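You operate a simulated robot arm through the tools that you are given. There is no shell and no other tool.

Carry out the task below with a simulated robot arm. There is one attempt and no reset: what you move stays moved.

TASK
Put things in order on the top of the long cart. At the end: one of the herb jars from the top of the long cart is in the cream small bowl; the green bag clip stands where the white milk carton stood; the brown tamper stands on top of the grey leveller; the white milk carton from the top of the long cart stands where the brown tamper stood; whatever was shut is shut again. Leave all else as you found it, and nothing knocked over.
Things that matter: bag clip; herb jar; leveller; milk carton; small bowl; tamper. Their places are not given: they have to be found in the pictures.

It is judged by the outcome, as a careful person would: the job done as asked, and still so three seconds after it is handed in. It fails if anything else is knocked over, pushed out of place, dropped, spilled or broken.

THE ROBOT
A 6-joint arm with a two-finger gripper, fixed in place. Base frame: the origin is on the floor under the middle of its stand, x ahead of it, y to its left, z up; the work surface is at about z = 0.9. Readings come in m, degrees, newtons and seconds.
With the tool pointing down near the work surface it reaches from about 0.14 to 0.68 m from the base axis. Its first joint turns from -66.0 to 66.0 degrees. Payload 2.45 kg.
The tool frame sits at the grasp point between the pads (the TCP): z along the fingers, y along the line on which they close. The tips reach 0.03 m beyond it. The gripper opens to 0.106 m; its body begins 0.079 m behind the TCP.
Orientation is that of the tool frame in the base frame, as a unit quaternion [x, y, z, w]. With the fingers straight down and closing along the base's y, the tool's x points along the base's -x, its y along +y and its z along -z.

THE INTERFACE
- The arm moves only by the tool arm_command. Its argument "steps" is a list of rows, each an object (a shift or turn left out is 0, a gripper value left out holds the last) with "dp": the shift along the tool's x, y, z in m, a list of three; "rot": the turn, a rotation vector about the tool's x, y, z in degrees, a list of three; "gripper": the closure in counts, from 0 (fully open) to 255 (shut). In form: [{"dp": [x, y, z], "rot": [wx, wy, wz], "gripper": gripper}, ...]. A call has 1 to 20 rows; each row shifts and turns the commanded pose from where the row before left it, along the tool's axes as they then stand. A row lasts 0.2 s, in which the tool goes at most 0.05 m and 8.6 degrees; a call with a longer step from one row to the next is refused whole, and so is a gripper value outside its range. Where a pose cannot be reached the arm comes as near as it can. A force on the tool above 40 N (or 10 N above the force at the start of the call, whichever is more), or a blocked arm, ends the call early, and 0.2 s more pass. Each finger travels about 0.153 m/s and halts on what it meets, pressing with about 41 N; the grip force reading is that of the motor and also rises with nothing between the fingers. The clock runs only during rows and for 0.2 s after the last one: add rows that do not move to give the fingers time. It gives the time, the measured TCP pose, the force on the tool (base axes), the opening and the grip force at its end, in the units of the frame above (readings bear some noise), with the torque about the TCP (base axes, N m) and any sound that the robot's microphone picked up.
- Cameras (640 x 400 px; columns grow to the right, rows downward): "scene" is fixed at [0.0691, 0.4234, 1.408]; the picture's right is [-0.64, -0.77, 0.00], its down [-0.42, 0.35, -0.83] and it looks along [0.64, -0.54, -0.55] (base axes); focal length 356 px, centre (320, 200). "wrist" rides on the gripper at [0.076, -0.002, -0.106] in the tool frame; the picture's right is [0.02, 1.00, 0.00], its down [-0.78, 0.02, -0.62] and it looks along [-0.62, 0.01, 0.78] (tool axes); focal length 247 px, centre (320, 200).
- capture(camera): a new picture of that camera. No time passes.
- locate(camera, pixels): for up to 12 pixels [column, row] of the newest picture of that camera ("zoom" is the newest enlarged one), the place [x, y, z] in the base frame of the surface seen there, good to about 0.002 m. No time passes.
- zoom(camera, box): a new picture of the part [left, top, right, bottom] of that camera's present view, enlarged. No time passes.
- job_done(): hands the job in; it is judged then, once.

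Leave the gripper open and the arm clear of the work at the hand-in unless told otherwise.

The tools are called after "Request:" as name(argument=value, ...) on one line, values as JSON. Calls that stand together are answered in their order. arm_command: Moves the arm, as the interface text tells. Its arguments: {"type":"object","properties":{"steps":{"type":"array","items":{"type":"object","properties":{"dp":{"type":"array","items":{"type":"number"}},"rot":{"type":"array","items":{"type":"number"}},"gripper":{"type":"number"}}}}},"required":["steps"]} The other tools are called the same way: capture (camera) takes a picture; locate (camera, pixels) gives the place of the surface under pixels of a picture; zoom (camera, box) takes an enlarged picture of a part of a camera's view; job_done () hands the job in.

At the start:

```text
time_s: 0.0
tool_pos: [0.3648, -0.0201, 1.1988]
orientation: [0.0, 1.0, 0.0, 0.0]
ft_force: [-0.5, -0.3, -0.2]
torque: [-0.03, -0.04, -0.01]
grip_width: 0.1061
finger_force: 0.0
```

scene: 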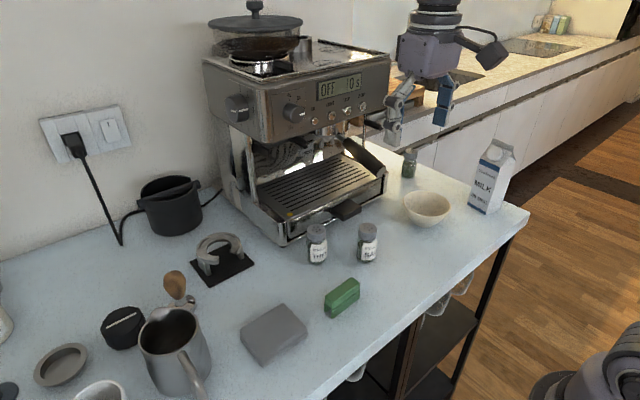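
wrist: 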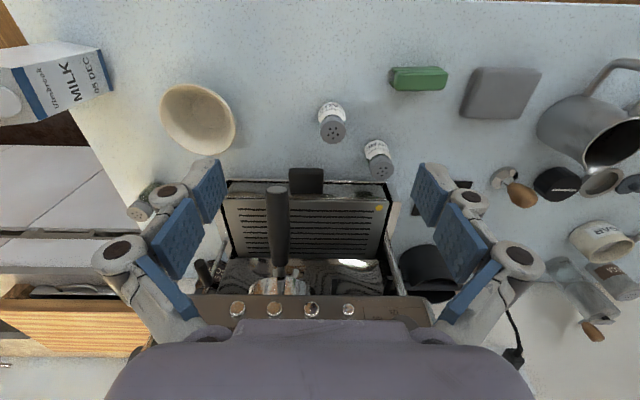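

I see the espresso machine, two jars near (317,243) and (367,242), a green block at (342,297), a milk carton at (492,178), a cream bowl at (427,208), and a tamper-like thing with a brown handle at (175,285). I'll zoom in on these areas first.

Request:
zoom(camera="scene", box=[0, 220, 240, 400])

Request:
zoom(camera="scene", box=[220, 200, 420, 380])

Request:
zoom(camera="scene", box=[360, 120, 560, 260])

Request:
zoom(camera="wrist", box=[460, 40, 640, 360])

```text
2.22 times, centred on (120, 310) of scene
```

zoom: 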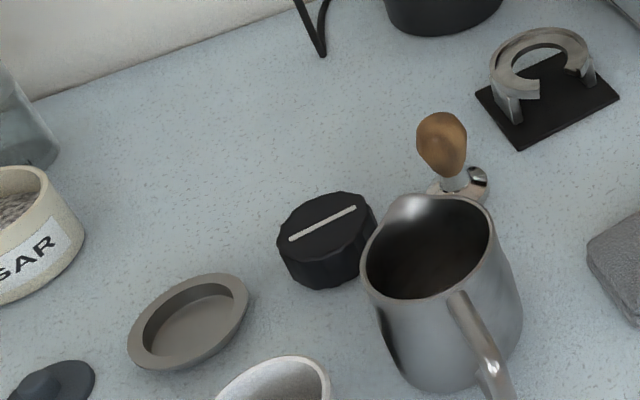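

```text
2.22 times, centred on (320, 290) of scene
```

zoom: 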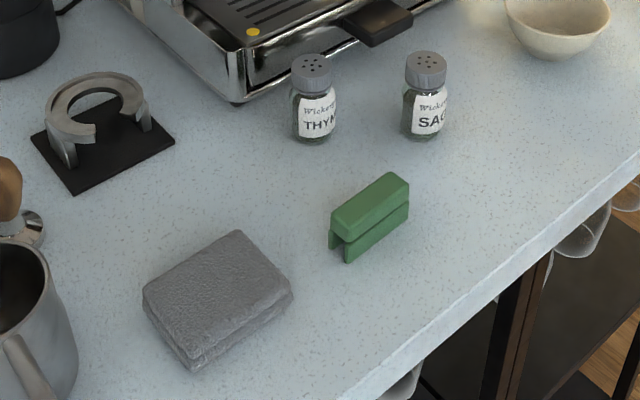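

```text
2.86 times, centred on (460, 190) of scene
```

zoom: 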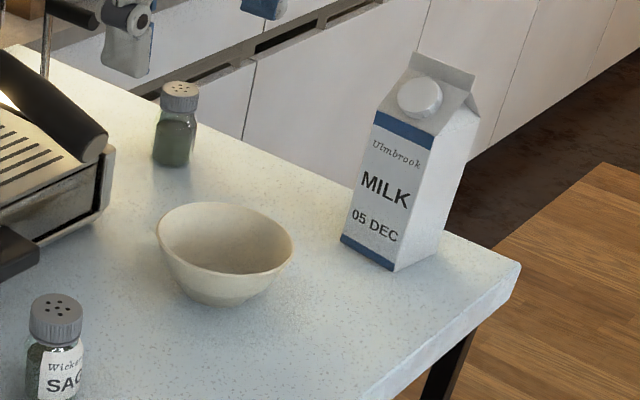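

```text
1.25 times, centred on (550, 200) of wrist
```

zoom: 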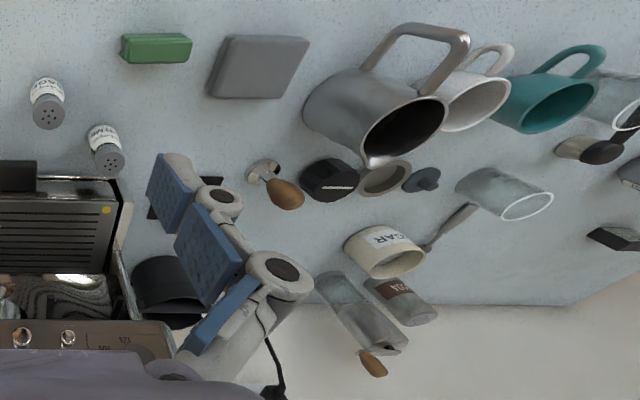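

Now I'll find positions: in the wrist picture the leveller candidate at (556,184), tamper handle at (521,195), clip at (418,78), jars, bowl and carton; and in the scene picture the same things.

Request:
locate(camera="scene", pixels=[[125, 322], [60, 366], [175, 285], [185, 303], [342, 292], [317, 230], [367, 230], [427, 212], [409, 155], [487, 190], [496, 158], [8, 390]])

Request:
locate(camera="wrist", pixels=[[556, 183], [521, 195], [502, 178], [418, 78], [332, 130], [380, 168], [198, 120], [600, 180], [627, 185], [592, 330], [140, 210], [70, 85]])

```text
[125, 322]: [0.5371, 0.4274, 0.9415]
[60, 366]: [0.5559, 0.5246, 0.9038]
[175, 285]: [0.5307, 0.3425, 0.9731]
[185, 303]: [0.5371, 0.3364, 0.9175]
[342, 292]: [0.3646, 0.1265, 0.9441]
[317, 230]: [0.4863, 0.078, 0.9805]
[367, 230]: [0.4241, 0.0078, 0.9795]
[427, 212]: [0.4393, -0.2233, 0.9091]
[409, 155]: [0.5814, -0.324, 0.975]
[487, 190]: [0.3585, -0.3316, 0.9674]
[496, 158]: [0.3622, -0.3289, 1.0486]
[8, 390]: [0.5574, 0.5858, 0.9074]
```

```text
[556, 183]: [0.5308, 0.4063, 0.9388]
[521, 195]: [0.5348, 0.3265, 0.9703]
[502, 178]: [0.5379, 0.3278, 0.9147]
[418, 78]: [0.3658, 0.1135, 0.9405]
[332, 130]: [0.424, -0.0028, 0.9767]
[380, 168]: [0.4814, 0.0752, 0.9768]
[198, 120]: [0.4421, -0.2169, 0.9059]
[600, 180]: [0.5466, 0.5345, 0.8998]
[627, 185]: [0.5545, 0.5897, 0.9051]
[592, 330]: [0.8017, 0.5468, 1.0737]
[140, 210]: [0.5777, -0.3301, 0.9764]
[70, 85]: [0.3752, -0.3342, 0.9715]
```

The candidates lie to the left (y≈0.33–0.6). I'll move the hand back a little and to the left, staying high, to look at that side from the wrist camera.

Request:
arm_command(steps=[{"dp": [0.03, 0.03, 0]}, {"dp": [0.03, 0.035, 0]}, {"dp": [0.0, 0.045, 0]}, {"dp": [0, 0.045, 0]}, {"dp": [0, 0.045, 0]}, {"dp": [0, 0.045, 0]}, {"dp": [0, 0.045, 0]}, {"dp": [0, 0.045, 0]}, {"dp": [0, 0.045, 0]}, {"dp": [0, 0, 0]}])

Request:
capture(camera="wrist")

Request:
capture(camera="scene")

```text
time_s: 2.2
tool_pos: [0.3036, 0.3609, 1.1979]
orientation: [0.0, 1.0, 0.0, 0.0]
ft_force: [0.7, -0.3, 0.4]
torque: [0.02, 0.01, 0.01]
grip_width: 0.1057
finger_force: 0.1
```

```text
taken
```

wrist: 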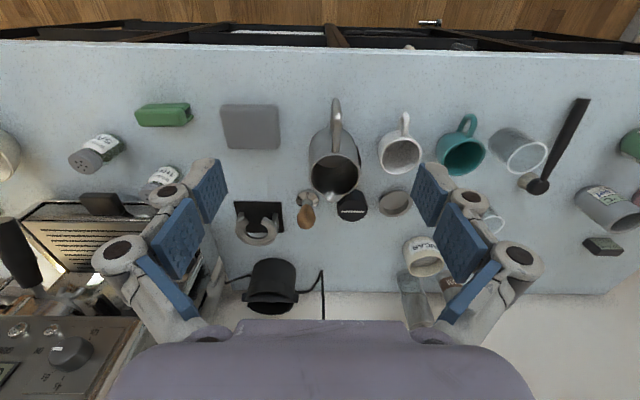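

```text
taken
```

scene: 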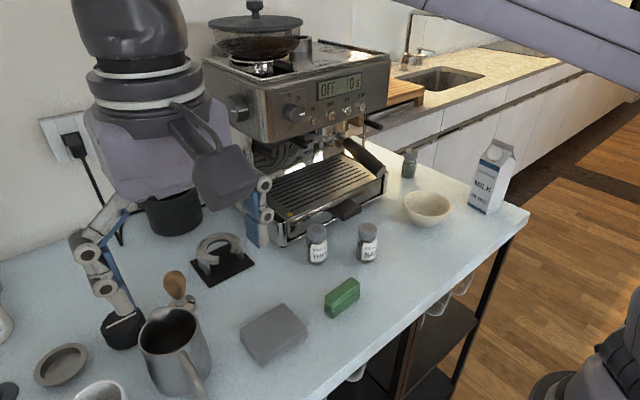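

I'll zoom in on the wrist view to identify the small items: the dark puck at (352,206), the grey dish at (394,202), the tamper at (307,210), and the items at right.

Request:
zoom(camera="wrist", box=[220, 160, 440, 320])

Request:
zoom(camera="wrist", box=[420, 80, 640, 300])

```text
2.50 times, centred on (330, 240) of wrist
```

zoom: 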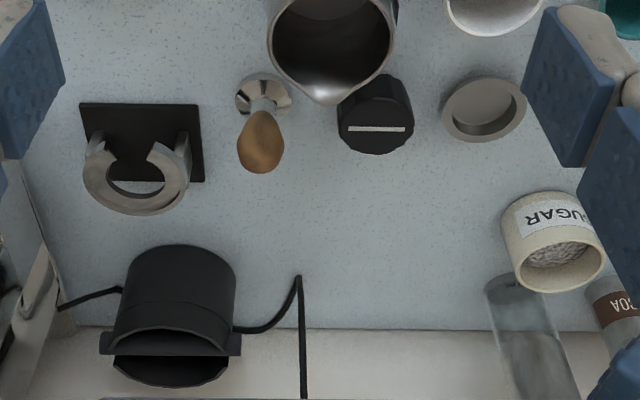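

```text
1.82 times, centred on (530, 190) of wrist
```

zoom: 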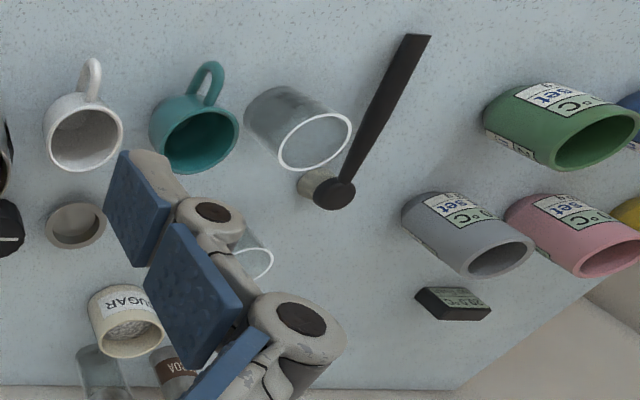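

I still need to see the far left end of the cart top. I'll shift the hand a little to the left and turn it about vertical, to view there better.

Request:
arm_command(steps=[{"dp": [0.03, 0.045, 0]}, {"dp": [0.02, 0.045, 0]}, {"dp": [0.02, 0.04, 0]}, {"dp": [0, 0.03, 0]}, {"dp": [0, 0, 0]}])

Request:
capture(camera="wrist")

Request:
zoom(camera="wrist", box=[220, 60, 440, 260])

Request:
zoom(camera="wrist", box=[420, 60, 640, 260])

```text
refused: row 1 steps farther than a row can; nothing moved
```

```text
taken
```

wrist: 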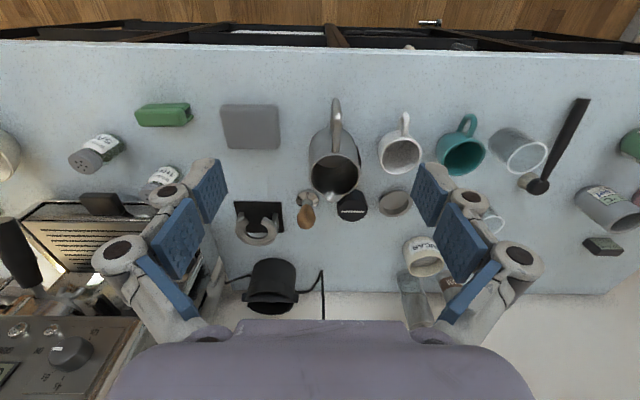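

```text
2.00 times, centred on (330, 160) of wrist
```

zoom: 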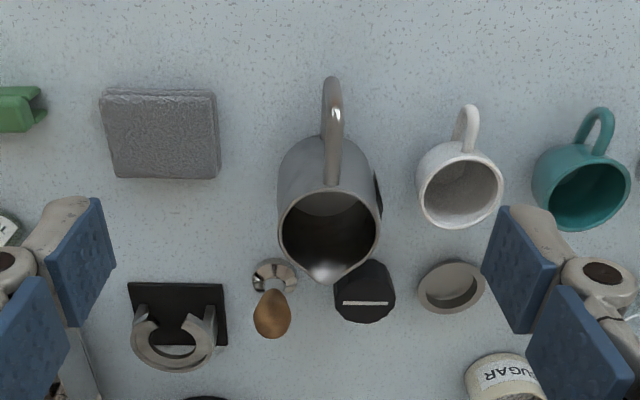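

```text
2.00 times, centred on (530, 160) of wrist
```

zoom: 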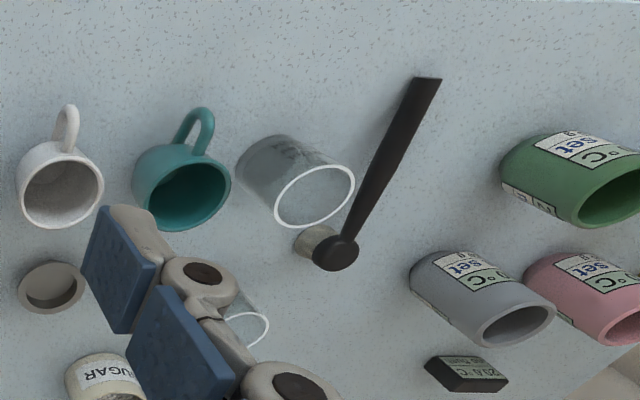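

The first row was too long (0.054 m), so nothing moved. The current view is already centred on the tamper, so I'll zoom in tightly on the tamper, puck and pitcher.

Request:
zoom(camera="wrist", box=[280, 170, 380, 240])

Request:
zoom(camera="scene", box=[80, 240, 240, 370])

```text
5.71 times, centred on (330, 205) of wrist
```

zoom: 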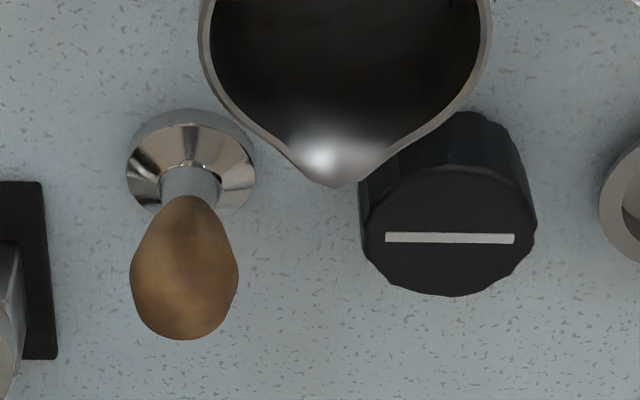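

```text
3.08 times, centred on (160, 305) of scene
```

zoom: 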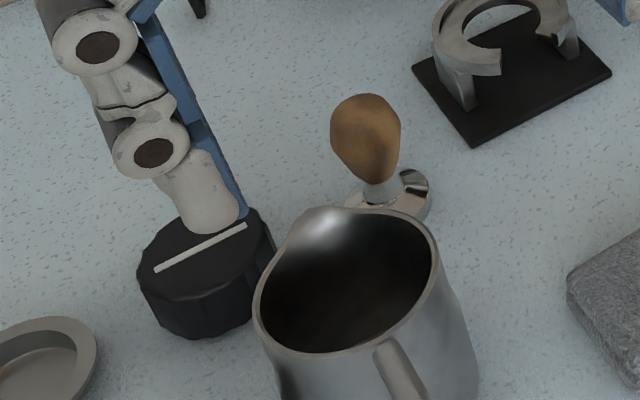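

The puck at about (0.534,0.417) looks like a leveller: scalloped body, flat top with a line. To rule out other candidates, I'll look at the dark item near (0.557,0.588) by moving the hand left.

Request:
arm_command(steps=[{"dp": [0.02, 0.04, 0]}, {"dp": [0.02, 0.04, 0]}, {"dp": [0.01, 0.04, 0]}, {"dp": [0, 0, 0]}])

Request:
capture(camera="wrist")

Request:
zoom(camera="wrist", box=[220, 130, 420, 270])

Request:
zoom(camera="wrist", box=[420, 60, 640, 260])

```text
time_s: 3.2
tool_pos: [0.2543, 0.4818, 1.1964]
orientation: [0.0, 1.0, -0.001, 0.0]
ft_force: [0.3, 0.6, 0.4]
torque: [-0.01, 0.01, -0.04]
grip_width: 0.106
finger_force: 0.1
```

```text
taken
```

wrist: 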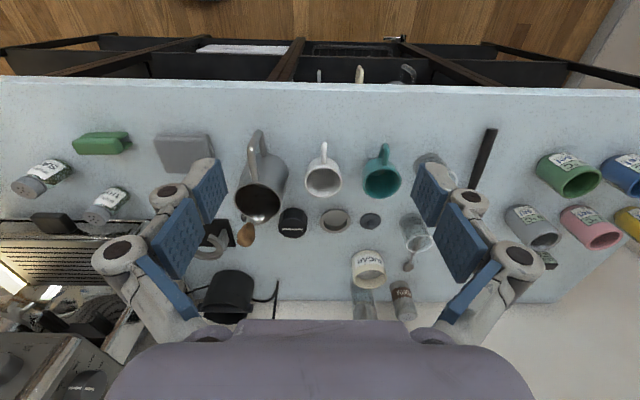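

```text
2.86 times, centred on (320, 200) of wrist
```

zoom: 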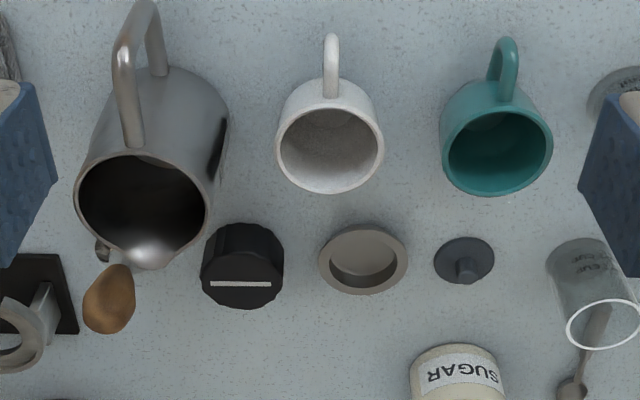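

```text
2.00 times, centred on (530, 160) of wrist
```

zoom: 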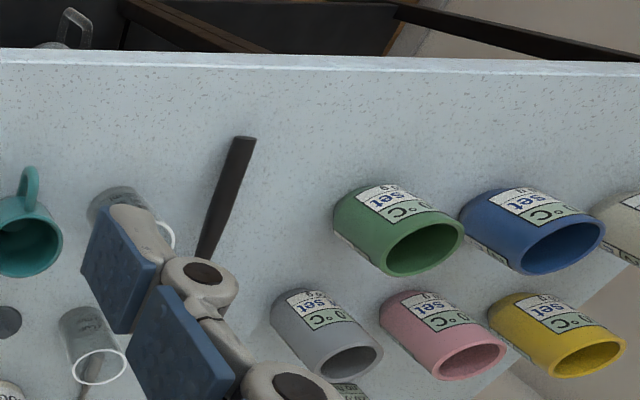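

Now identified: the puck at wrist (292,222) is the leveller; the ring at (335,219) is a dosing ring and the disc at (370,220) a blind disc, both left alone. I'll move closer over the tamper and leveller to measure them.

Request:
arm_command(steps=[{"dp": [-0.03, -0.022, 0.02]}, {"dp": [-0.03, -0.022, 0.02]}, {"dp": [-0.03, -0.022, 0.02]}, {"dp": [-0.03, -0.022, 0.02]}, {"dp": [-0.026, -0.014, 0.016]}, {"dp": [0, 0, 0]}])

Request:
capture(camera="wrist")

Request:
zoom(camera="wrist", box=[220, 130, 440, 270])

```text
time_s: 4.6
tool_pos: [0.3993, 0.3778, 1.1011]
orientation: [0.0, 1.0, 0.0, 0.0]
ft_force: [0.1, 0.7, -0.9]
torque: [0.02, -0.01, -0.01]
grip_width: 0.1061
finger_force: 0.1
```

```text
taken
```

wrist: 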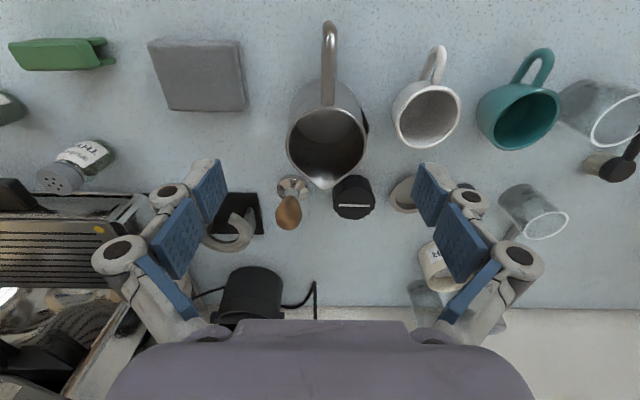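

```text
2.86 times, centred on (330, 200) of wrist
```

zoom: 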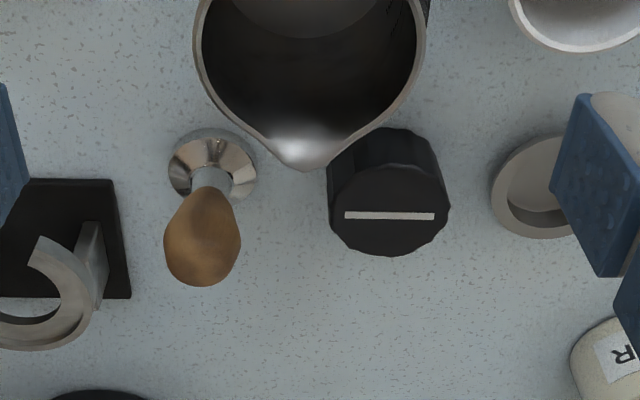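

I'll measure the leveller top rim, tamper base edges, tamper handle, pitcher spout and tamping stand corner in this zoomed picture.

Request:
locate(camera="zoom", pixels=[[336, 205], [444, 205], [390, 170], [390, 250], [390, 216], [172, 172], [254, 172], [212, 140], [202, 225], [202, 265], [303, 165], [128, 200]])

Request:
locate(camera="wrist", pixels=[[328, 185], [290, 150], [365, 150], [328, 115], [262, 195], [262, 232], [330, 25], [292, 178], [277, 187], [306, 187], [288, 200], [288, 225]])

```text
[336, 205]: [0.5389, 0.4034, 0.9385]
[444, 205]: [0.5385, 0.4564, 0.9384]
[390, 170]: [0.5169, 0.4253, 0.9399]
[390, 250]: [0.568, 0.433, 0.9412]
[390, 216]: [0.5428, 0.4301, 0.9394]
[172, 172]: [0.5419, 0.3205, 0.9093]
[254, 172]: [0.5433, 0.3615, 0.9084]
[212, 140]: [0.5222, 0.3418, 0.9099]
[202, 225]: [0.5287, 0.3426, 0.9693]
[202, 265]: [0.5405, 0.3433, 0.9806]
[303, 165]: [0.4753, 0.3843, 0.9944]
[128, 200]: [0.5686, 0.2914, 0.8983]
```

```text
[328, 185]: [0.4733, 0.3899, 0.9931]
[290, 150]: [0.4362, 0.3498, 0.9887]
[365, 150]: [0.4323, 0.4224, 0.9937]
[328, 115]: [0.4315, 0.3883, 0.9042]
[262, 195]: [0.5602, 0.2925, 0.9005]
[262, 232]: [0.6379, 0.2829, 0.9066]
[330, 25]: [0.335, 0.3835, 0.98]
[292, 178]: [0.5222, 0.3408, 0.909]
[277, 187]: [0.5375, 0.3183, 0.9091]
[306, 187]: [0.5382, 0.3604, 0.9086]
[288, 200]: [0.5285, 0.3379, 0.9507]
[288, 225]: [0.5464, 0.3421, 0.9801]
```

Leveller: centre ≈ (0.541,0.430), top z≈0.940. Tamper: centre ≈ (0.541,0.341). I'll now take the scene view for the tamper's heights from the side.

Request:
zoom(camera="scene", box=[130, 250, 230, 330])

```text
5.00 times, centred on (180, 290) of scene
```

zoom: 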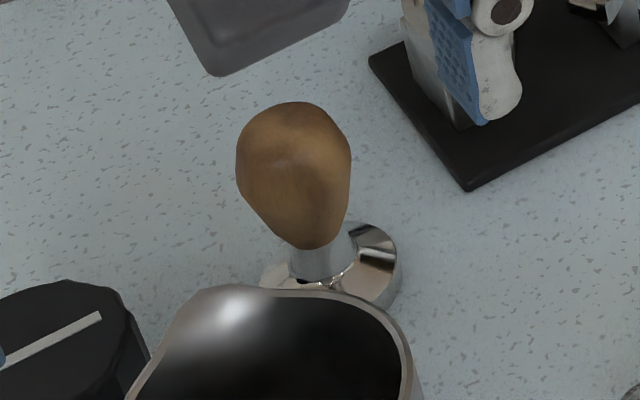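

Request:
locate(camera="zoom", pixels=[[293, 108], [293, 130], [242, 165], [346, 165], [293, 165], [300, 200], [310, 240], [315, 265], [275, 275], [395, 270], [370, 235]])

```text
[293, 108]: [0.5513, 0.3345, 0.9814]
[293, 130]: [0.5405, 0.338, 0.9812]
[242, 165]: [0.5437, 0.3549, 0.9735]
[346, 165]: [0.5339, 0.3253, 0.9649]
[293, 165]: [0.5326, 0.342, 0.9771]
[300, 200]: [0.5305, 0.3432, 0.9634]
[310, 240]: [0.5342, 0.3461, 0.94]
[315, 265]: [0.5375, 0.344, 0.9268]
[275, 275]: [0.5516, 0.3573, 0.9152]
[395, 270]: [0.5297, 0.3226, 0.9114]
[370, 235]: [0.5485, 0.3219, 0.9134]
```

The tamper's handle is widest (≈0.031 m) at z≈0.965, top z≈0.982. I'll test that the arm reaches above the leveller with the tool straight down, turning 35° about the vertical so that it faces radially outward.

Request:
arm_command(steps=[{"rot": [0, 0, -7]}, {"rot": [0, 0, -7]}, {"rot": [0, 0, -7]}, {"rot": [0, 0, -7]}, {"rot": [0, 0, -7]}, {"dp": [-0.036, -0.01, 0.01]}, {"dp": [-0.036, -0.01, 0.01]}, {"dp": [-0.037, -0.01, 0.01]}, {"dp": [-0.037, -0.009, 0.01]}, {"dp": [0, 0, 0]}, {"dp": [0, 0, 0]}])

```text
time_s: 7.0
tool_pos: [0.4992, 0.4081, 1.0592]
orientation: [-0.302, 0.953, 0.0, 0.0]
ft_force: [0.2, -0.2, 1.4]
torque: [0.0, 0.03, -0.02]
grip_width: 0.106
finger_force: 0.1
out of reach, approached as far as the arm can: row 8, 9
```

With the tool straight down it only reaches r≈0.645 at this height, and the leveller is at r≈0.69, so I need to tilt the tool outward by about 15°. First I'll back off and tilt, then look again for the clearances round the tamper.

Request:
arm_command(steps=[{"dp": [0.04, 0, 0]}, {"dp": [0.03, 0, 0], "rot": [0, -5, 0]}, {"dp": [0.0, 0, 0], "rot": [0, -5, 0]}, {"dp": [0, 0, 0], "rot": [0, -5, 0]}, {"dp": [0, 0, 0], "gripper": 105}, {"dp": [0, 0, 0]}])

Request:
capture(camera="wrist")

Request:
capture(camera="scene")

```text
time_s: 8.4
tool_pos: [0.4418, 0.3664, 1.0602]
orientation: [-0.298, 0.946, 0.039, 0.124]
ft_force: [-0.5, -0.2, 0.5]
torque: [0.01, 0.01, 0.0]
grip_width: 0.0625
finger_force: 0.1
```

```text
taken
```

wrist: 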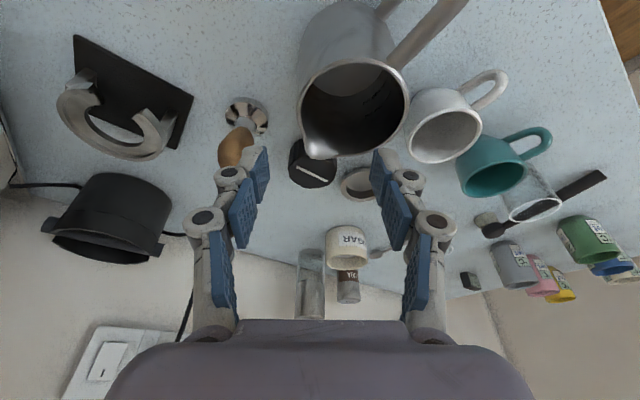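

```text
taken
```

scene: 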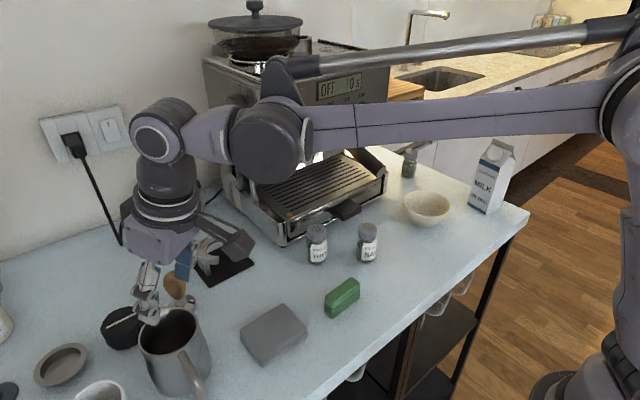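

The tilt of 15° is in place and the fingers are at 0.0625 m. Now I'll measure tamping stand and pitcher points near the tamper in this picture.

Request:
locate(camera="wrist", pixels=[[150, 115], [165, 130], [160, 152], [130, 155], [190, 98], [175, 145], [308, 155], [305, 110], [350, 62], [237, 148], [245, 110], [236, 135]])

Request:
zoom(camera="wrist", box=[140, 60, 360, 260])

```text
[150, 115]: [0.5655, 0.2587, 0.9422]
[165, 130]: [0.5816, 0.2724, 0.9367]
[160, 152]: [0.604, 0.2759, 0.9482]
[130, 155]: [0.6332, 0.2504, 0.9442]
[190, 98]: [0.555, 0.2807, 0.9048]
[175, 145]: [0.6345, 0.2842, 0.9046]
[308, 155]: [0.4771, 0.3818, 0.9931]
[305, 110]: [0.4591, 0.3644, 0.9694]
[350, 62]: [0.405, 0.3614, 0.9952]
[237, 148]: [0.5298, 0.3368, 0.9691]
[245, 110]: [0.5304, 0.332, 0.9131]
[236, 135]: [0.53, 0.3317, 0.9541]
```

```text
2.00 times, centred on (250, 160) of wrist
```

zoom: 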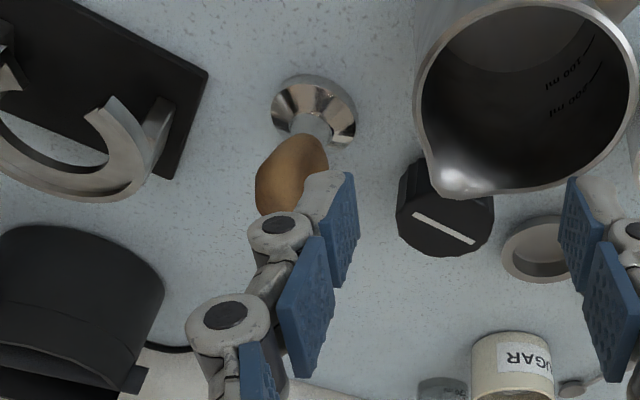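

The stand's ring tops out at z≈0.948 and y≤0.276, so there is room. I'll move level to above the tamper at (0.542,0.341), z≈1.06, then check alignment.

Request:
arm_command(steps=[{"dp": [-0.0217, -0.0261, 0.0058]}, {"dp": [-0.0217, -0.0261, 0.0058]}, {"dp": [-0.0218, -0.0261, 0.0059]}, {"dp": [0, 0, 0]}, {"dp": [0, 0, 0]}])

Request:
capture(camera="wrist")

Request:
zoom(camera="scene", box=[80, 180, 280, 340])

```text
time_s: 9.6
tool_pos: [0.5409, 0.3399, 1.0602]
orientation: [-0.298, 0.946, 0.039, 0.125]
ft_force: [-0.6, 0.2, 0.4]
torque: [-0.01, 0.0, 0.02]
grip_width: 0.0625
finger_force: 0.0
```

```text
taken
```

wrist: 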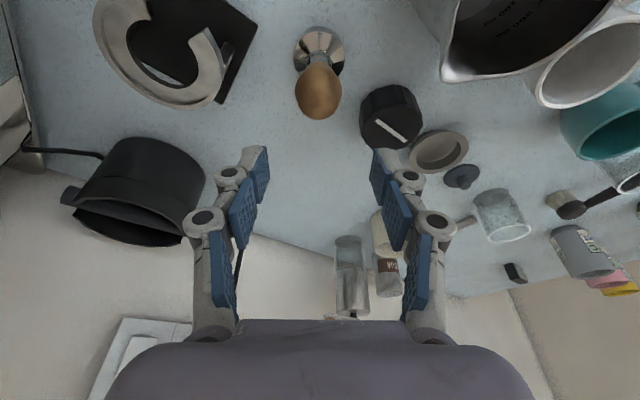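

```text
2.50 times, centred on (180, 260) of scene
```

zoom: 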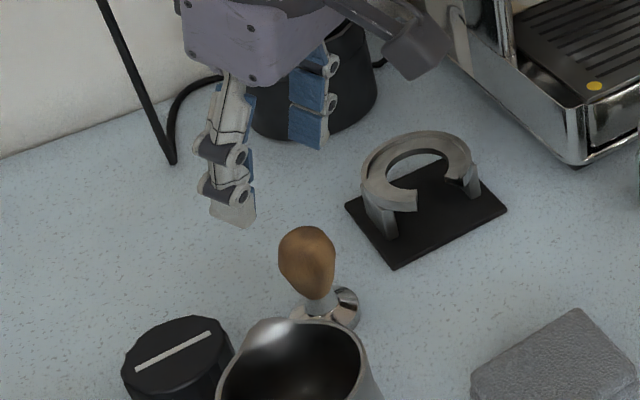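

The tamper sits centred between the fingers (column ≈318). Before gripping, I'll check that the same tool tilt reaches over the leveller (shift of about +0.09 in y) at this height.

Request:
arm_command(steps=[{"dp": [-0.0166, 0.0246, 0.0045]}, {"dp": [-0.0166, 0.0246, 0.0045]}, {"dp": [-0.0167, 0.0245, 0.0044]}, {"dp": [0, 0, 0]}, {"dp": [0, 0, 0]}])

Request:
capture(camera="wrist")

```text
time_s: 10.8
tool_pos: [0.5425, 0.4308, 1.0604]
orientation: [-0.297, 0.946, 0.04, 0.125]
ft_force: [0.0, -0.1, -0.2]
torque: [0.0, 0.06, -0.01]
grip_width: 0.0626
finger_force: 0.0
```

```text
taken
```

wrist: 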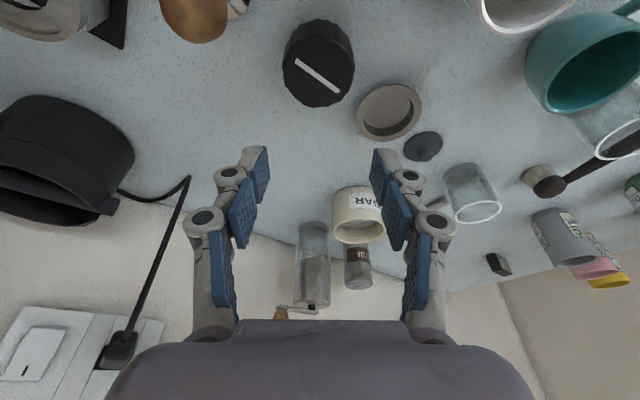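

Reached with no trouble. This view shows the leveller top well, so I'll zoom and measure its rim for the exact centre.

Request:
zoom(camera="wrist", box=[260, 0, 380, 120])

```text
3.33 times, centred on (320, 60) of wrist
```

zoom: 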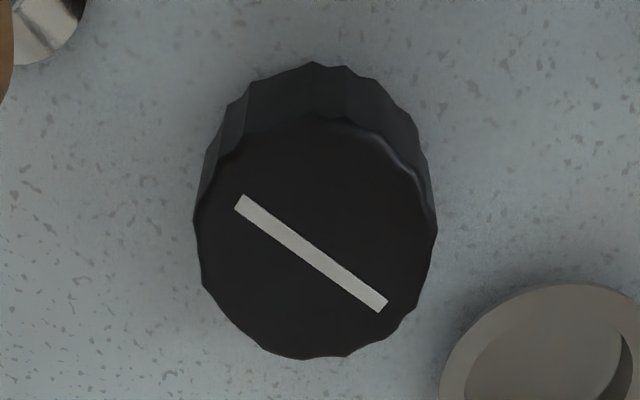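

Request:
locate(camera="zoom", pixels=[[202, 230], [430, 230], [316, 128], [316, 352], [238, 203], [384, 304], [311, 254], [230, 310], [405, 310], [240, 150], [395, 160]])

```text
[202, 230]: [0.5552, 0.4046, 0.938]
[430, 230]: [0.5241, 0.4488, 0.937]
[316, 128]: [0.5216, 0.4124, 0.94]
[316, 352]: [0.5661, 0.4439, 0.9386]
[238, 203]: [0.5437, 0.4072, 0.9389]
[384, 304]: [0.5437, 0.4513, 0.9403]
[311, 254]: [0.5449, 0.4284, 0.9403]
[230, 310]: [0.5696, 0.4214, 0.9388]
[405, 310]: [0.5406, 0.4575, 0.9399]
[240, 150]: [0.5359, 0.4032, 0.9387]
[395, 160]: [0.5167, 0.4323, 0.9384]
```

Leveller centre by circle fit: (0.5435,0.4292), radius ≈0.027, top z 0.939. Tamper base centre (0.5426,0.341). I'll go back over the tamper and descend to z≈0.963 with fingers open 0.062.

Request:
arm_command(steps=[{"dp": [0.0166, -0.0245, -0.0044]}, {"dp": [0.0166, -0.0245, -0.0045]}, {"dp": [0.0165, -0.0245, -0.0045]}, {"dp": [0, 0, 0]}, {"dp": [0.0063, 0, 0.0234]}, {"dp": [0.0063, 0, 0.0234]}, {"dp": [0.0063, 0, 0.0234]}, {"dp": [0.0062, 0, 0.0234]}, {"dp": [0, 0, 0]}])

Request:
zoom(camera="wrist", box=[200, 60, 440, 260])

Request:
zoom(camera="scene", box=[80, 180, 280, 340])

```text
time_s: 12.8
tool_pos: [0.5405, 0.3425, 0.9637]
orientation: [-0.298, 0.946, 0.039, 0.125]
ft_force: [0.3, 0.9, 0.1]
torque: [-0.01, 0.0, -0.04]
grip_width: 0.0627
finger_force: 0.1
```

```text
2.00 times, centred on (320, 160) of wrist
```

zoom: 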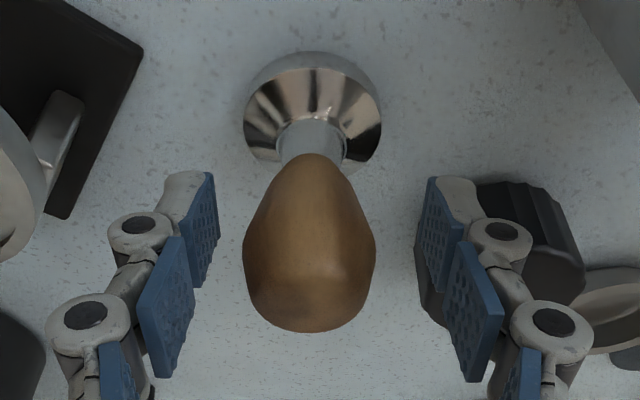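

```text
2.50 times, centred on (180, 260) of scene
```

zoom: 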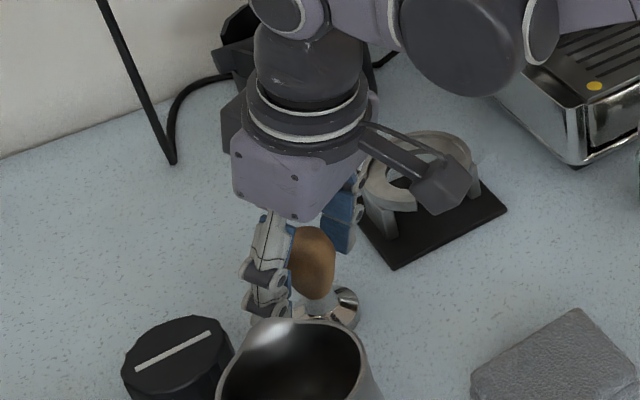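

The handle (columns 243–376 in the zoom) is centred between the pads. Closing the gripper now.

Request:
arm_command(steps=[{"gripper": 160}, {"gripper": 200}, {"gripper": 255}, {"gripper": 255}, {"gripper": 255}])

Request:
zoom(camera="wrist", box=[200, 60, 440, 260])

```text
time_s: 14.0
tool_pos: [0.5428, 0.3415, 0.965]
orientation: [-0.298, 0.946, 0.038, 0.125]
ft_force: [1.4, -2.2, 1.9]
torque: [-0.03, -0.04, 0.03]
grip_width: 0.0343
finger_force: 41.1
```

```text
2.00 times, centred on (320, 160) of wrist
```

zoom: 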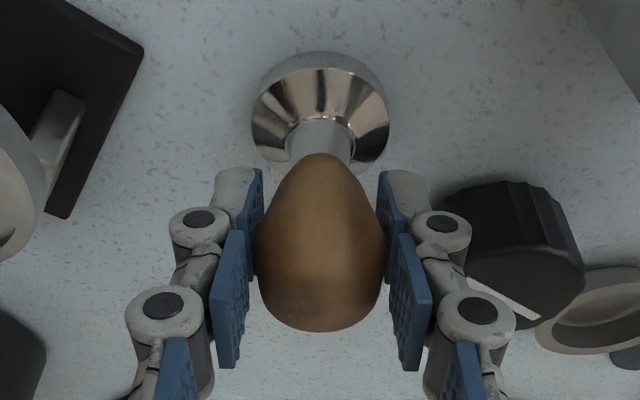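

Gripped at 0.034 m with 41 N. Lifting straight up 0.06 m, gently.

Request:
arm_command(steps=[{"dp": [-0.0026, 0, -0.0097]}, {"dp": [-0.0039, 0, -0.0145]}, {"dp": [-0.0045, 0, -0.0169]}, {"dp": [-0.0045, 0, -0.0169]}, {"dp": [0, 0, 0]}])

Request:
zoom(camera="wrist", box=[200, 60, 440, 260])

Request:
zoom(camera="scene", box=[80, 180, 280, 340])

```text
time_s: 15.2
tool_pos: [0.5415, 0.3404, 1.0246]
orientation: [-0.298, 0.945, 0.039, 0.125]
ft_force: [0.2, 1.5, -4.5]
torque: [0.0, -0.01, 0.01]
grip_width: 0.0313
finger_force: 40.4
```

```text
2.00 times, centred on (320, 160) of wrist
```

zoom: 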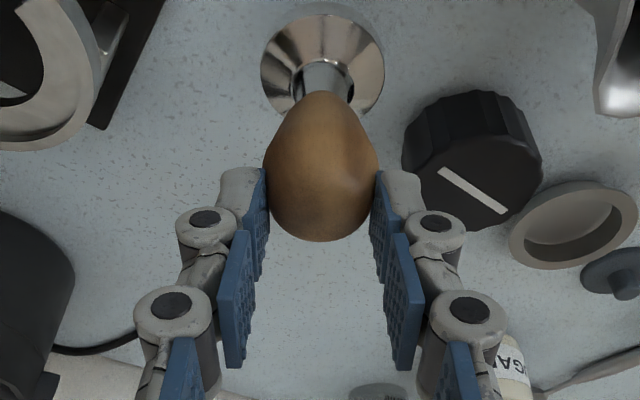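

```text
2.50 times, centred on (180, 260) of scene
```

zoom: 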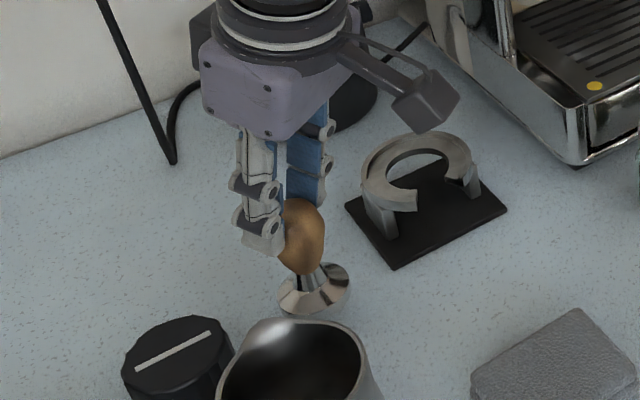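

The handle looks lower between the pads than before: the tamper has slipped toward the fingertips. I'll measure where it hangs (no time passes).

Request:
locate(camera="zoom", pixels=[[300, 215], [305, 250], [300, 205], [295, 292], [340, 285], [315, 300], [248, 240]])

Request:
locate(camera="wrist", pixels=[[320, 170], [320, 178], [320, 140], [333, 90], [390, 95], [361, 70]])

```text
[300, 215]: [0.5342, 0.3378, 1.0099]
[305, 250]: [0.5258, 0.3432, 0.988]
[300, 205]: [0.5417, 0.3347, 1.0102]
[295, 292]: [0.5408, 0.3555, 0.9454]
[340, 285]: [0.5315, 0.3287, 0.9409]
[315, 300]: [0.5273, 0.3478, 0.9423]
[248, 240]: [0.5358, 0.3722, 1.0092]
```

```text
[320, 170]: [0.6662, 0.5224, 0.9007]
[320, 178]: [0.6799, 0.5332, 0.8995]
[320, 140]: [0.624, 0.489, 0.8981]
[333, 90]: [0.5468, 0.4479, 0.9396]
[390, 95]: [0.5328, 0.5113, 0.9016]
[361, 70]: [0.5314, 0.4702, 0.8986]
```

The tamper slipped about 0.03 m: its foot is only ≈0.028 m above the table and the tips now hold it just at the widest part. I'll set it straight back down at once, slowly, then regrip.

Request:
arm_command(steps=[{"dp": [0.0018, 0, 0.0068]}, {"dp": [0.0024, 0, 0.0087]}, {"dp": [0.0018, 0, 0.0068]}, {"dp": [0.001, 0, 0.0039]}, {"dp": [0, 0, 0]}])

Request:
zoom(camera="scene", box=[80, 180, 280, 340])

Request:
capture(camera="wrist")

```text
time_s: 16.4
tool_pos: [0.5424, 0.3415, 0.9963]
orientation: [-0.298, 0.946, 0.039, 0.125]
ft_force: [-1.5, -0.7, -0.6]
torque: [-0.08, -0.05, 0.02]
grip_width: 0.0313
finger_force: 41.1
```

```text
2.50 times, centred on (180, 260) of scene
```

zoom: 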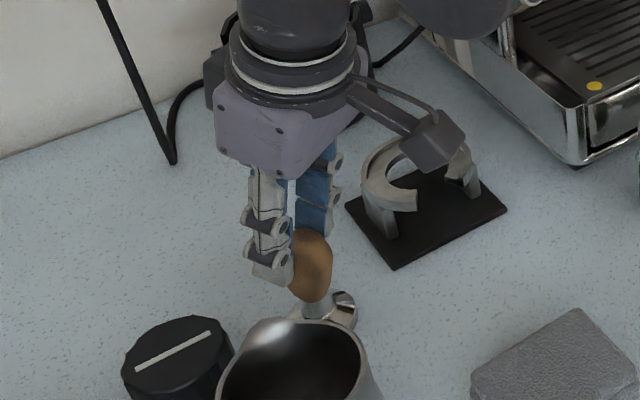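

```text
taken
```

wrist: 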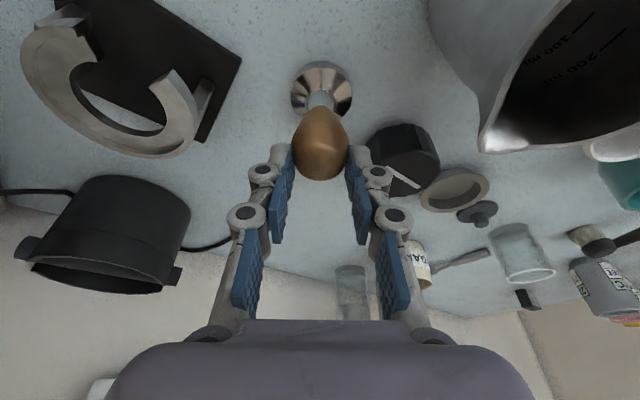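

Weight is off the hand (Fz≈-0.6), so the tamper stands on the table again at its old spot. I think the first grip had the widest part of the handle at the joint between two pads. I'll open, go down 0.018 m so the distal pads' middles meet the widest part, and look before closing.

Request:
arm_command(steps=[{"gripper": 150}, {"gripper": 105}, {"gripper": 105}, {"dp": [0.0023, 0, 0.0087]}, {"dp": [0.0023, 0, 0.0087]}, {"dp": [0, 0, 0]}])

Request:
zoom(camera="wrist", box=[200, 60, 440, 260])

Request:
zoom(camera="scene", box=[130, 230, 230, 330])

```text
time_s: 17.8
tool_pos: [0.5432, 0.3406, 0.9778]
orientation: [-0.298, 0.945, 0.039, 0.124]
ft_force: [-0.4, -0.2, -0.5]
torque: [-0.01, -0.01, 0.0]
grip_width: 0.0624
finger_force: 0.0
```

```text
2.00 times, centred on (320, 160) of wrist
```

zoom: 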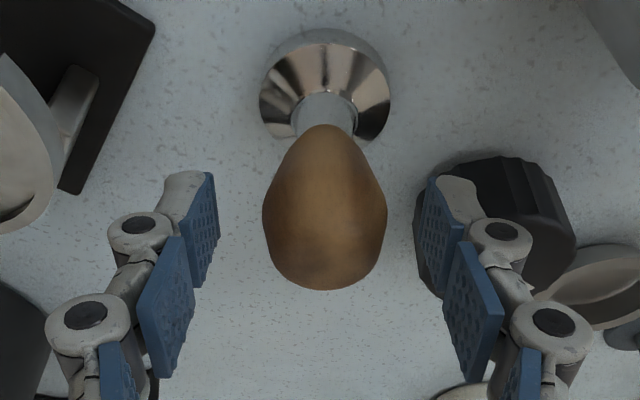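

```text
4.00 times, centred on (180, 280) of scene
```

zoom: 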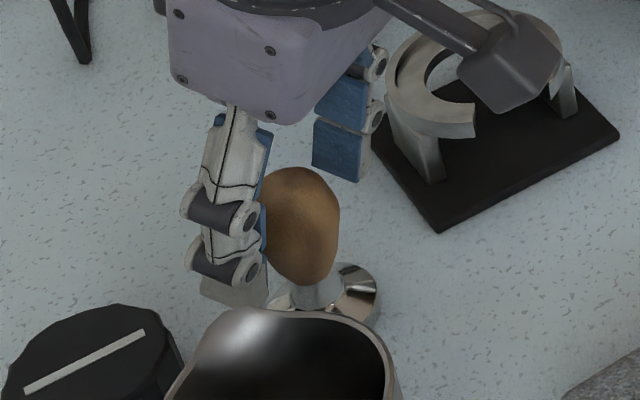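

The tamper stands upright and its widest part (row ≈215 in the zoom) now lines up with the distal pads (rows 172–285). Closing.

Request:
arm_command(steps=[{"gripper": 160}, {"gripper": 200}, {"gripper": 255}, {"gripper": 255}, {"gripper": 255}])

Request:
zoom(camera="wrist", box=[200, 60, 440, 260])

```text
time_s: 19.0
tool_pos: [0.5414, 0.3402, 0.9786]
orientation: [-0.298, 0.946, 0.039, 0.125]
ft_force: [-2.4, 1.8, 2.0]
torque: [0.12, 0.09, 0.0]
grip_width: 0.035
finger_force: 41.4
```

```text
2.00 times, centred on (320, 160) of wrist
```

zoom: 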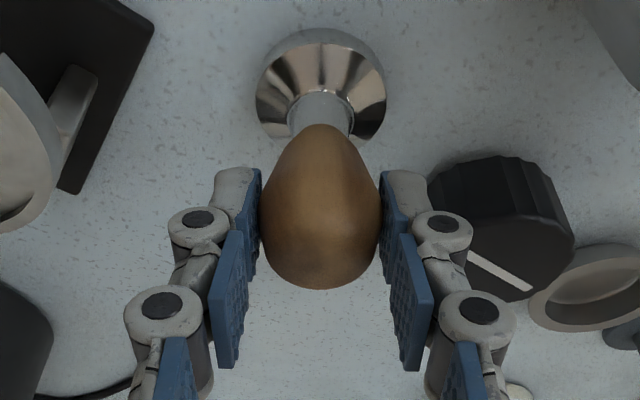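

Width 0.035 at 41 N. I'll lift only 0.01 m slowly and check for slip.

Request:
arm_command(steps=[{"dp": [-0.0006, 0, -0.0024]}, {"dp": [-0.0007, 0, -0.0024]}, {"dp": [-0.0006, 0, -0.0024]}, {"dp": [-0.0007, 0, -0.0024]}, {"dp": [0, 0, 0]}])

Request:
zoom(camera="wrist", box=[200, 60, 440, 260])

Request:
zoom(camera="scene", box=[130, 230, 230, 330])

```text
time_s: 20.2
tool_pos: [0.5426, 0.3408, 0.989]
orientation: [-0.298, 0.946, 0.04, 0.125]
ft_force: [-0.1, 1.0, -5.5]
torque: [0.02, -0.02, -0.02]
grip_width: 0.0349
finger_force: 41.1
```

```text
2.00 times, centred on (320, 160) of wrist
```

zoom: 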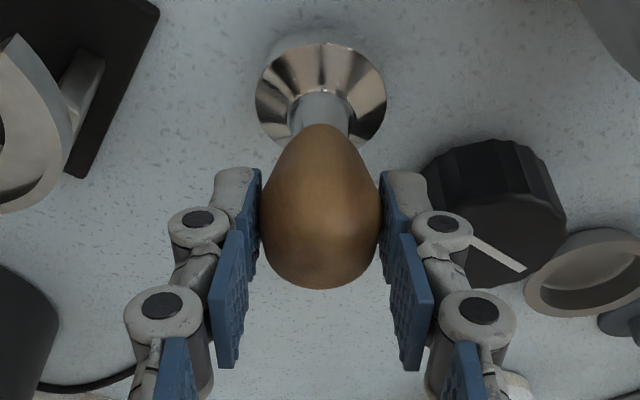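

```text
4.00 times, centred on (180, 280) of scene
```

zoom: 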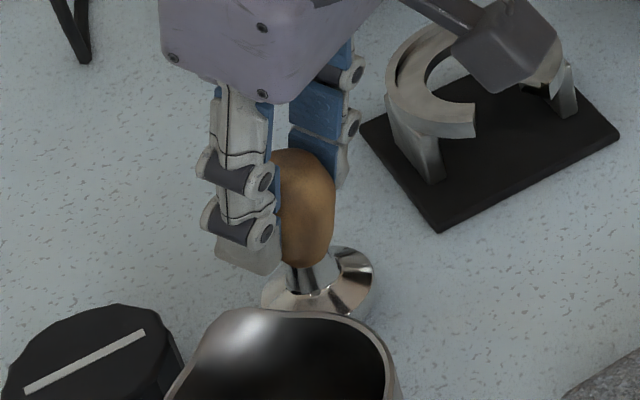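

No slip this time: the handle is in the same place between the pads and Fz≈-5.5 N shows the weight carried. Lifting another 0.05 m slowly.

Request:
arm_command(steps=[{"dp": [-0.0013, 0, -0.0048]}, {"dp": [-0.0013, 0, -0.0048]}, {"dp": [-0.0013, 0, -0.0048]}, {"dp": [-0.0013, 0, -0.0048]}, {"dp": [-0.0013, 0, -0.0048]}, {"dp": [-0.0013, 0, -0.0048]}, {"dp": [-0.0013, 0, -0.0048]}, {"dp": [-0.0013, 0, -0.0048]}, {"dp": [-0.0013, 0, -0.0048]}, {"dp": [-0.0013, 0, -0.0048]}, {"dp": [0, 0, 0]}])

Request:
zoom(camera="wrist", box=[200, 60, 440, 260])

Request:
zoom(camera="scene", box=[110, 200, 230, 320])

```text
time_s: 22.6
tool_pos: [0.5431, 0.3419, 1.0391]
orientation: [-0.298, 0.945, 0.039, 0.124]
ft_force: [-0.2, 0.4, -4.8]
torque: [-0.05, 0.01, -0.02]
grip_width: 0.035
finger_force: 41.2
```

```text
2.00 times, centred on (320, 160) of wrist
```

zoom: 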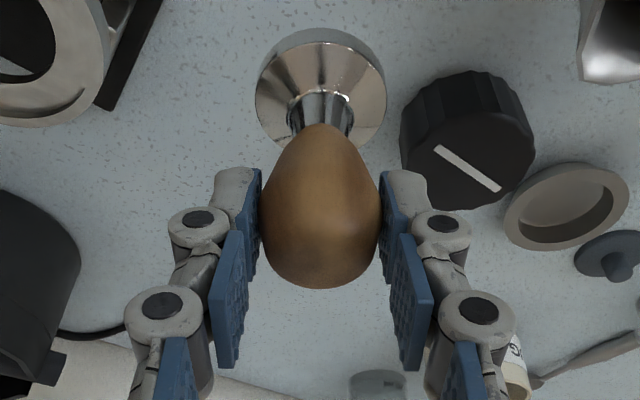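

```text
3.33 times, centred on (170, 260) of scene
```

zoom: 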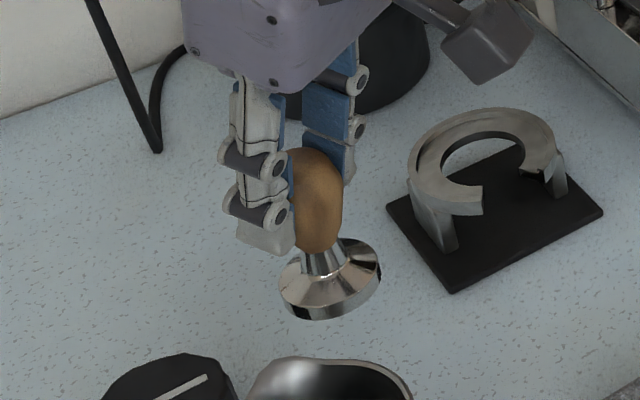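

The hold is steady. I'll measure the base of the held tamper in the wrist view to know its offset from the TCP and its foot height.

Request:
zoom(camera="wrist", box=[280, 60, 380, 160])

Request:
locate(camera="zoom", pixels=[[115, 140], [115, 160], [525, 155], [320, 70], [320, 35], [200, 80], [440, 80], [180, 300], [460, 300]])

```text
4.00 times, centred on (330, 110) of wrist
```

zoom: 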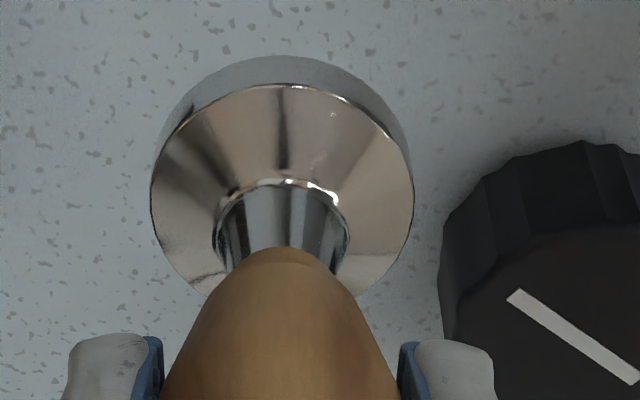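

```text
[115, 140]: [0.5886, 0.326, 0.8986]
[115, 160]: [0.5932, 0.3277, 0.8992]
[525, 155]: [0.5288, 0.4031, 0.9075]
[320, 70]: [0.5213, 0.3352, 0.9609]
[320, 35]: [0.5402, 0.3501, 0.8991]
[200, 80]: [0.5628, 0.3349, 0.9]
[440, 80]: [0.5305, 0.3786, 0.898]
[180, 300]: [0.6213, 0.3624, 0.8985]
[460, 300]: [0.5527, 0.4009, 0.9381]
```

Now with correct pixels: the base's upper edge circle passes (156,200), (409,200), (290,90), and the foot's edge near (290,60).

Request:
locate(camera="zoom", pixels=[[158, 200], [407, 200], [288, 92], [200, 120], [375, 125], [195, 275], [385, 270], [288, 64], [180, 105], [395, 112]])

```text
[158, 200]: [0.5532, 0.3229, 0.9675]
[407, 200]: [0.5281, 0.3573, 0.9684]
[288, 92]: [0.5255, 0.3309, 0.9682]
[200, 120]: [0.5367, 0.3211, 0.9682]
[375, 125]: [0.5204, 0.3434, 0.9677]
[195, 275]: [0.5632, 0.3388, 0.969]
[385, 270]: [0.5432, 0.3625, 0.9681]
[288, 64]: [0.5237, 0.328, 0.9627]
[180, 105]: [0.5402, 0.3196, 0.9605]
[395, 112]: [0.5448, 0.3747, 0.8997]
```

The held base is level (rim z≈0.968 all round), centre (0.5418,0.3412), foot at z≈0.9585, above the leveller top (0.939). Moving level by (+0.0017,+0.088) in small steps to bring it over the leveller.

Request:
arm_command(steps=[{"dp": [-0.0031, 0.0044, 0.0008]}, {"dp": [-0.0063, 0.0089, 0.0017]}, {"dp": [-0.0063, 0.0089, 0.0017]}, {"dp": [-0.0063, 0.0089, 0.0017]}, {"dp": [-0.0063, 0.0089, 0.0017]}, {"dp": [-0.0063, 0.0089, 0.0017]}, {"dp": [-0.0063, 0.0089, 0.0017]}, {"dp": [-0.0063, 0.0089, 0.0017]}, {"dp": [-0.0031, 0.0044, 0.0008]}, {"dp": [0, 0, 0]}, {"dp": [0, 0, 0]}])

Request:
zoom(camera="wrist", box=[260, 60, 380, 180])

Request:
zoom(camera="scene", box=[70, 220, 210, 360])

```text
time_s: 25.0
tool_pos: [0.5435, 0.4296, 1.0383]
orientation: [-0.298, 0.945, 0.039, 0.124]
ft_force: [-0.1, 0.0, -3.9]
torque: [-0.04, -0.02, -0.02]
grip_width: 0.0348
finger_force: 40.7
```

```text
3.33 times, centred on (320, 120) of wrist
```

zoom: 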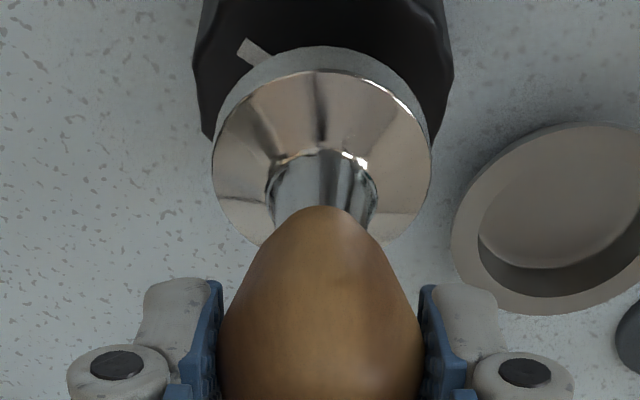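

```text
2.86 times, centred on (140, 290) of scene
```

zoom: 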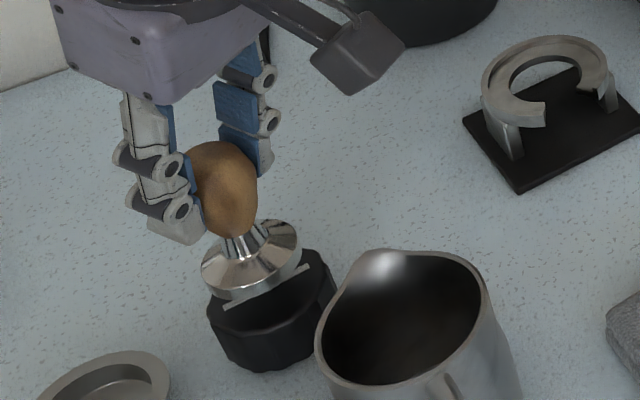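

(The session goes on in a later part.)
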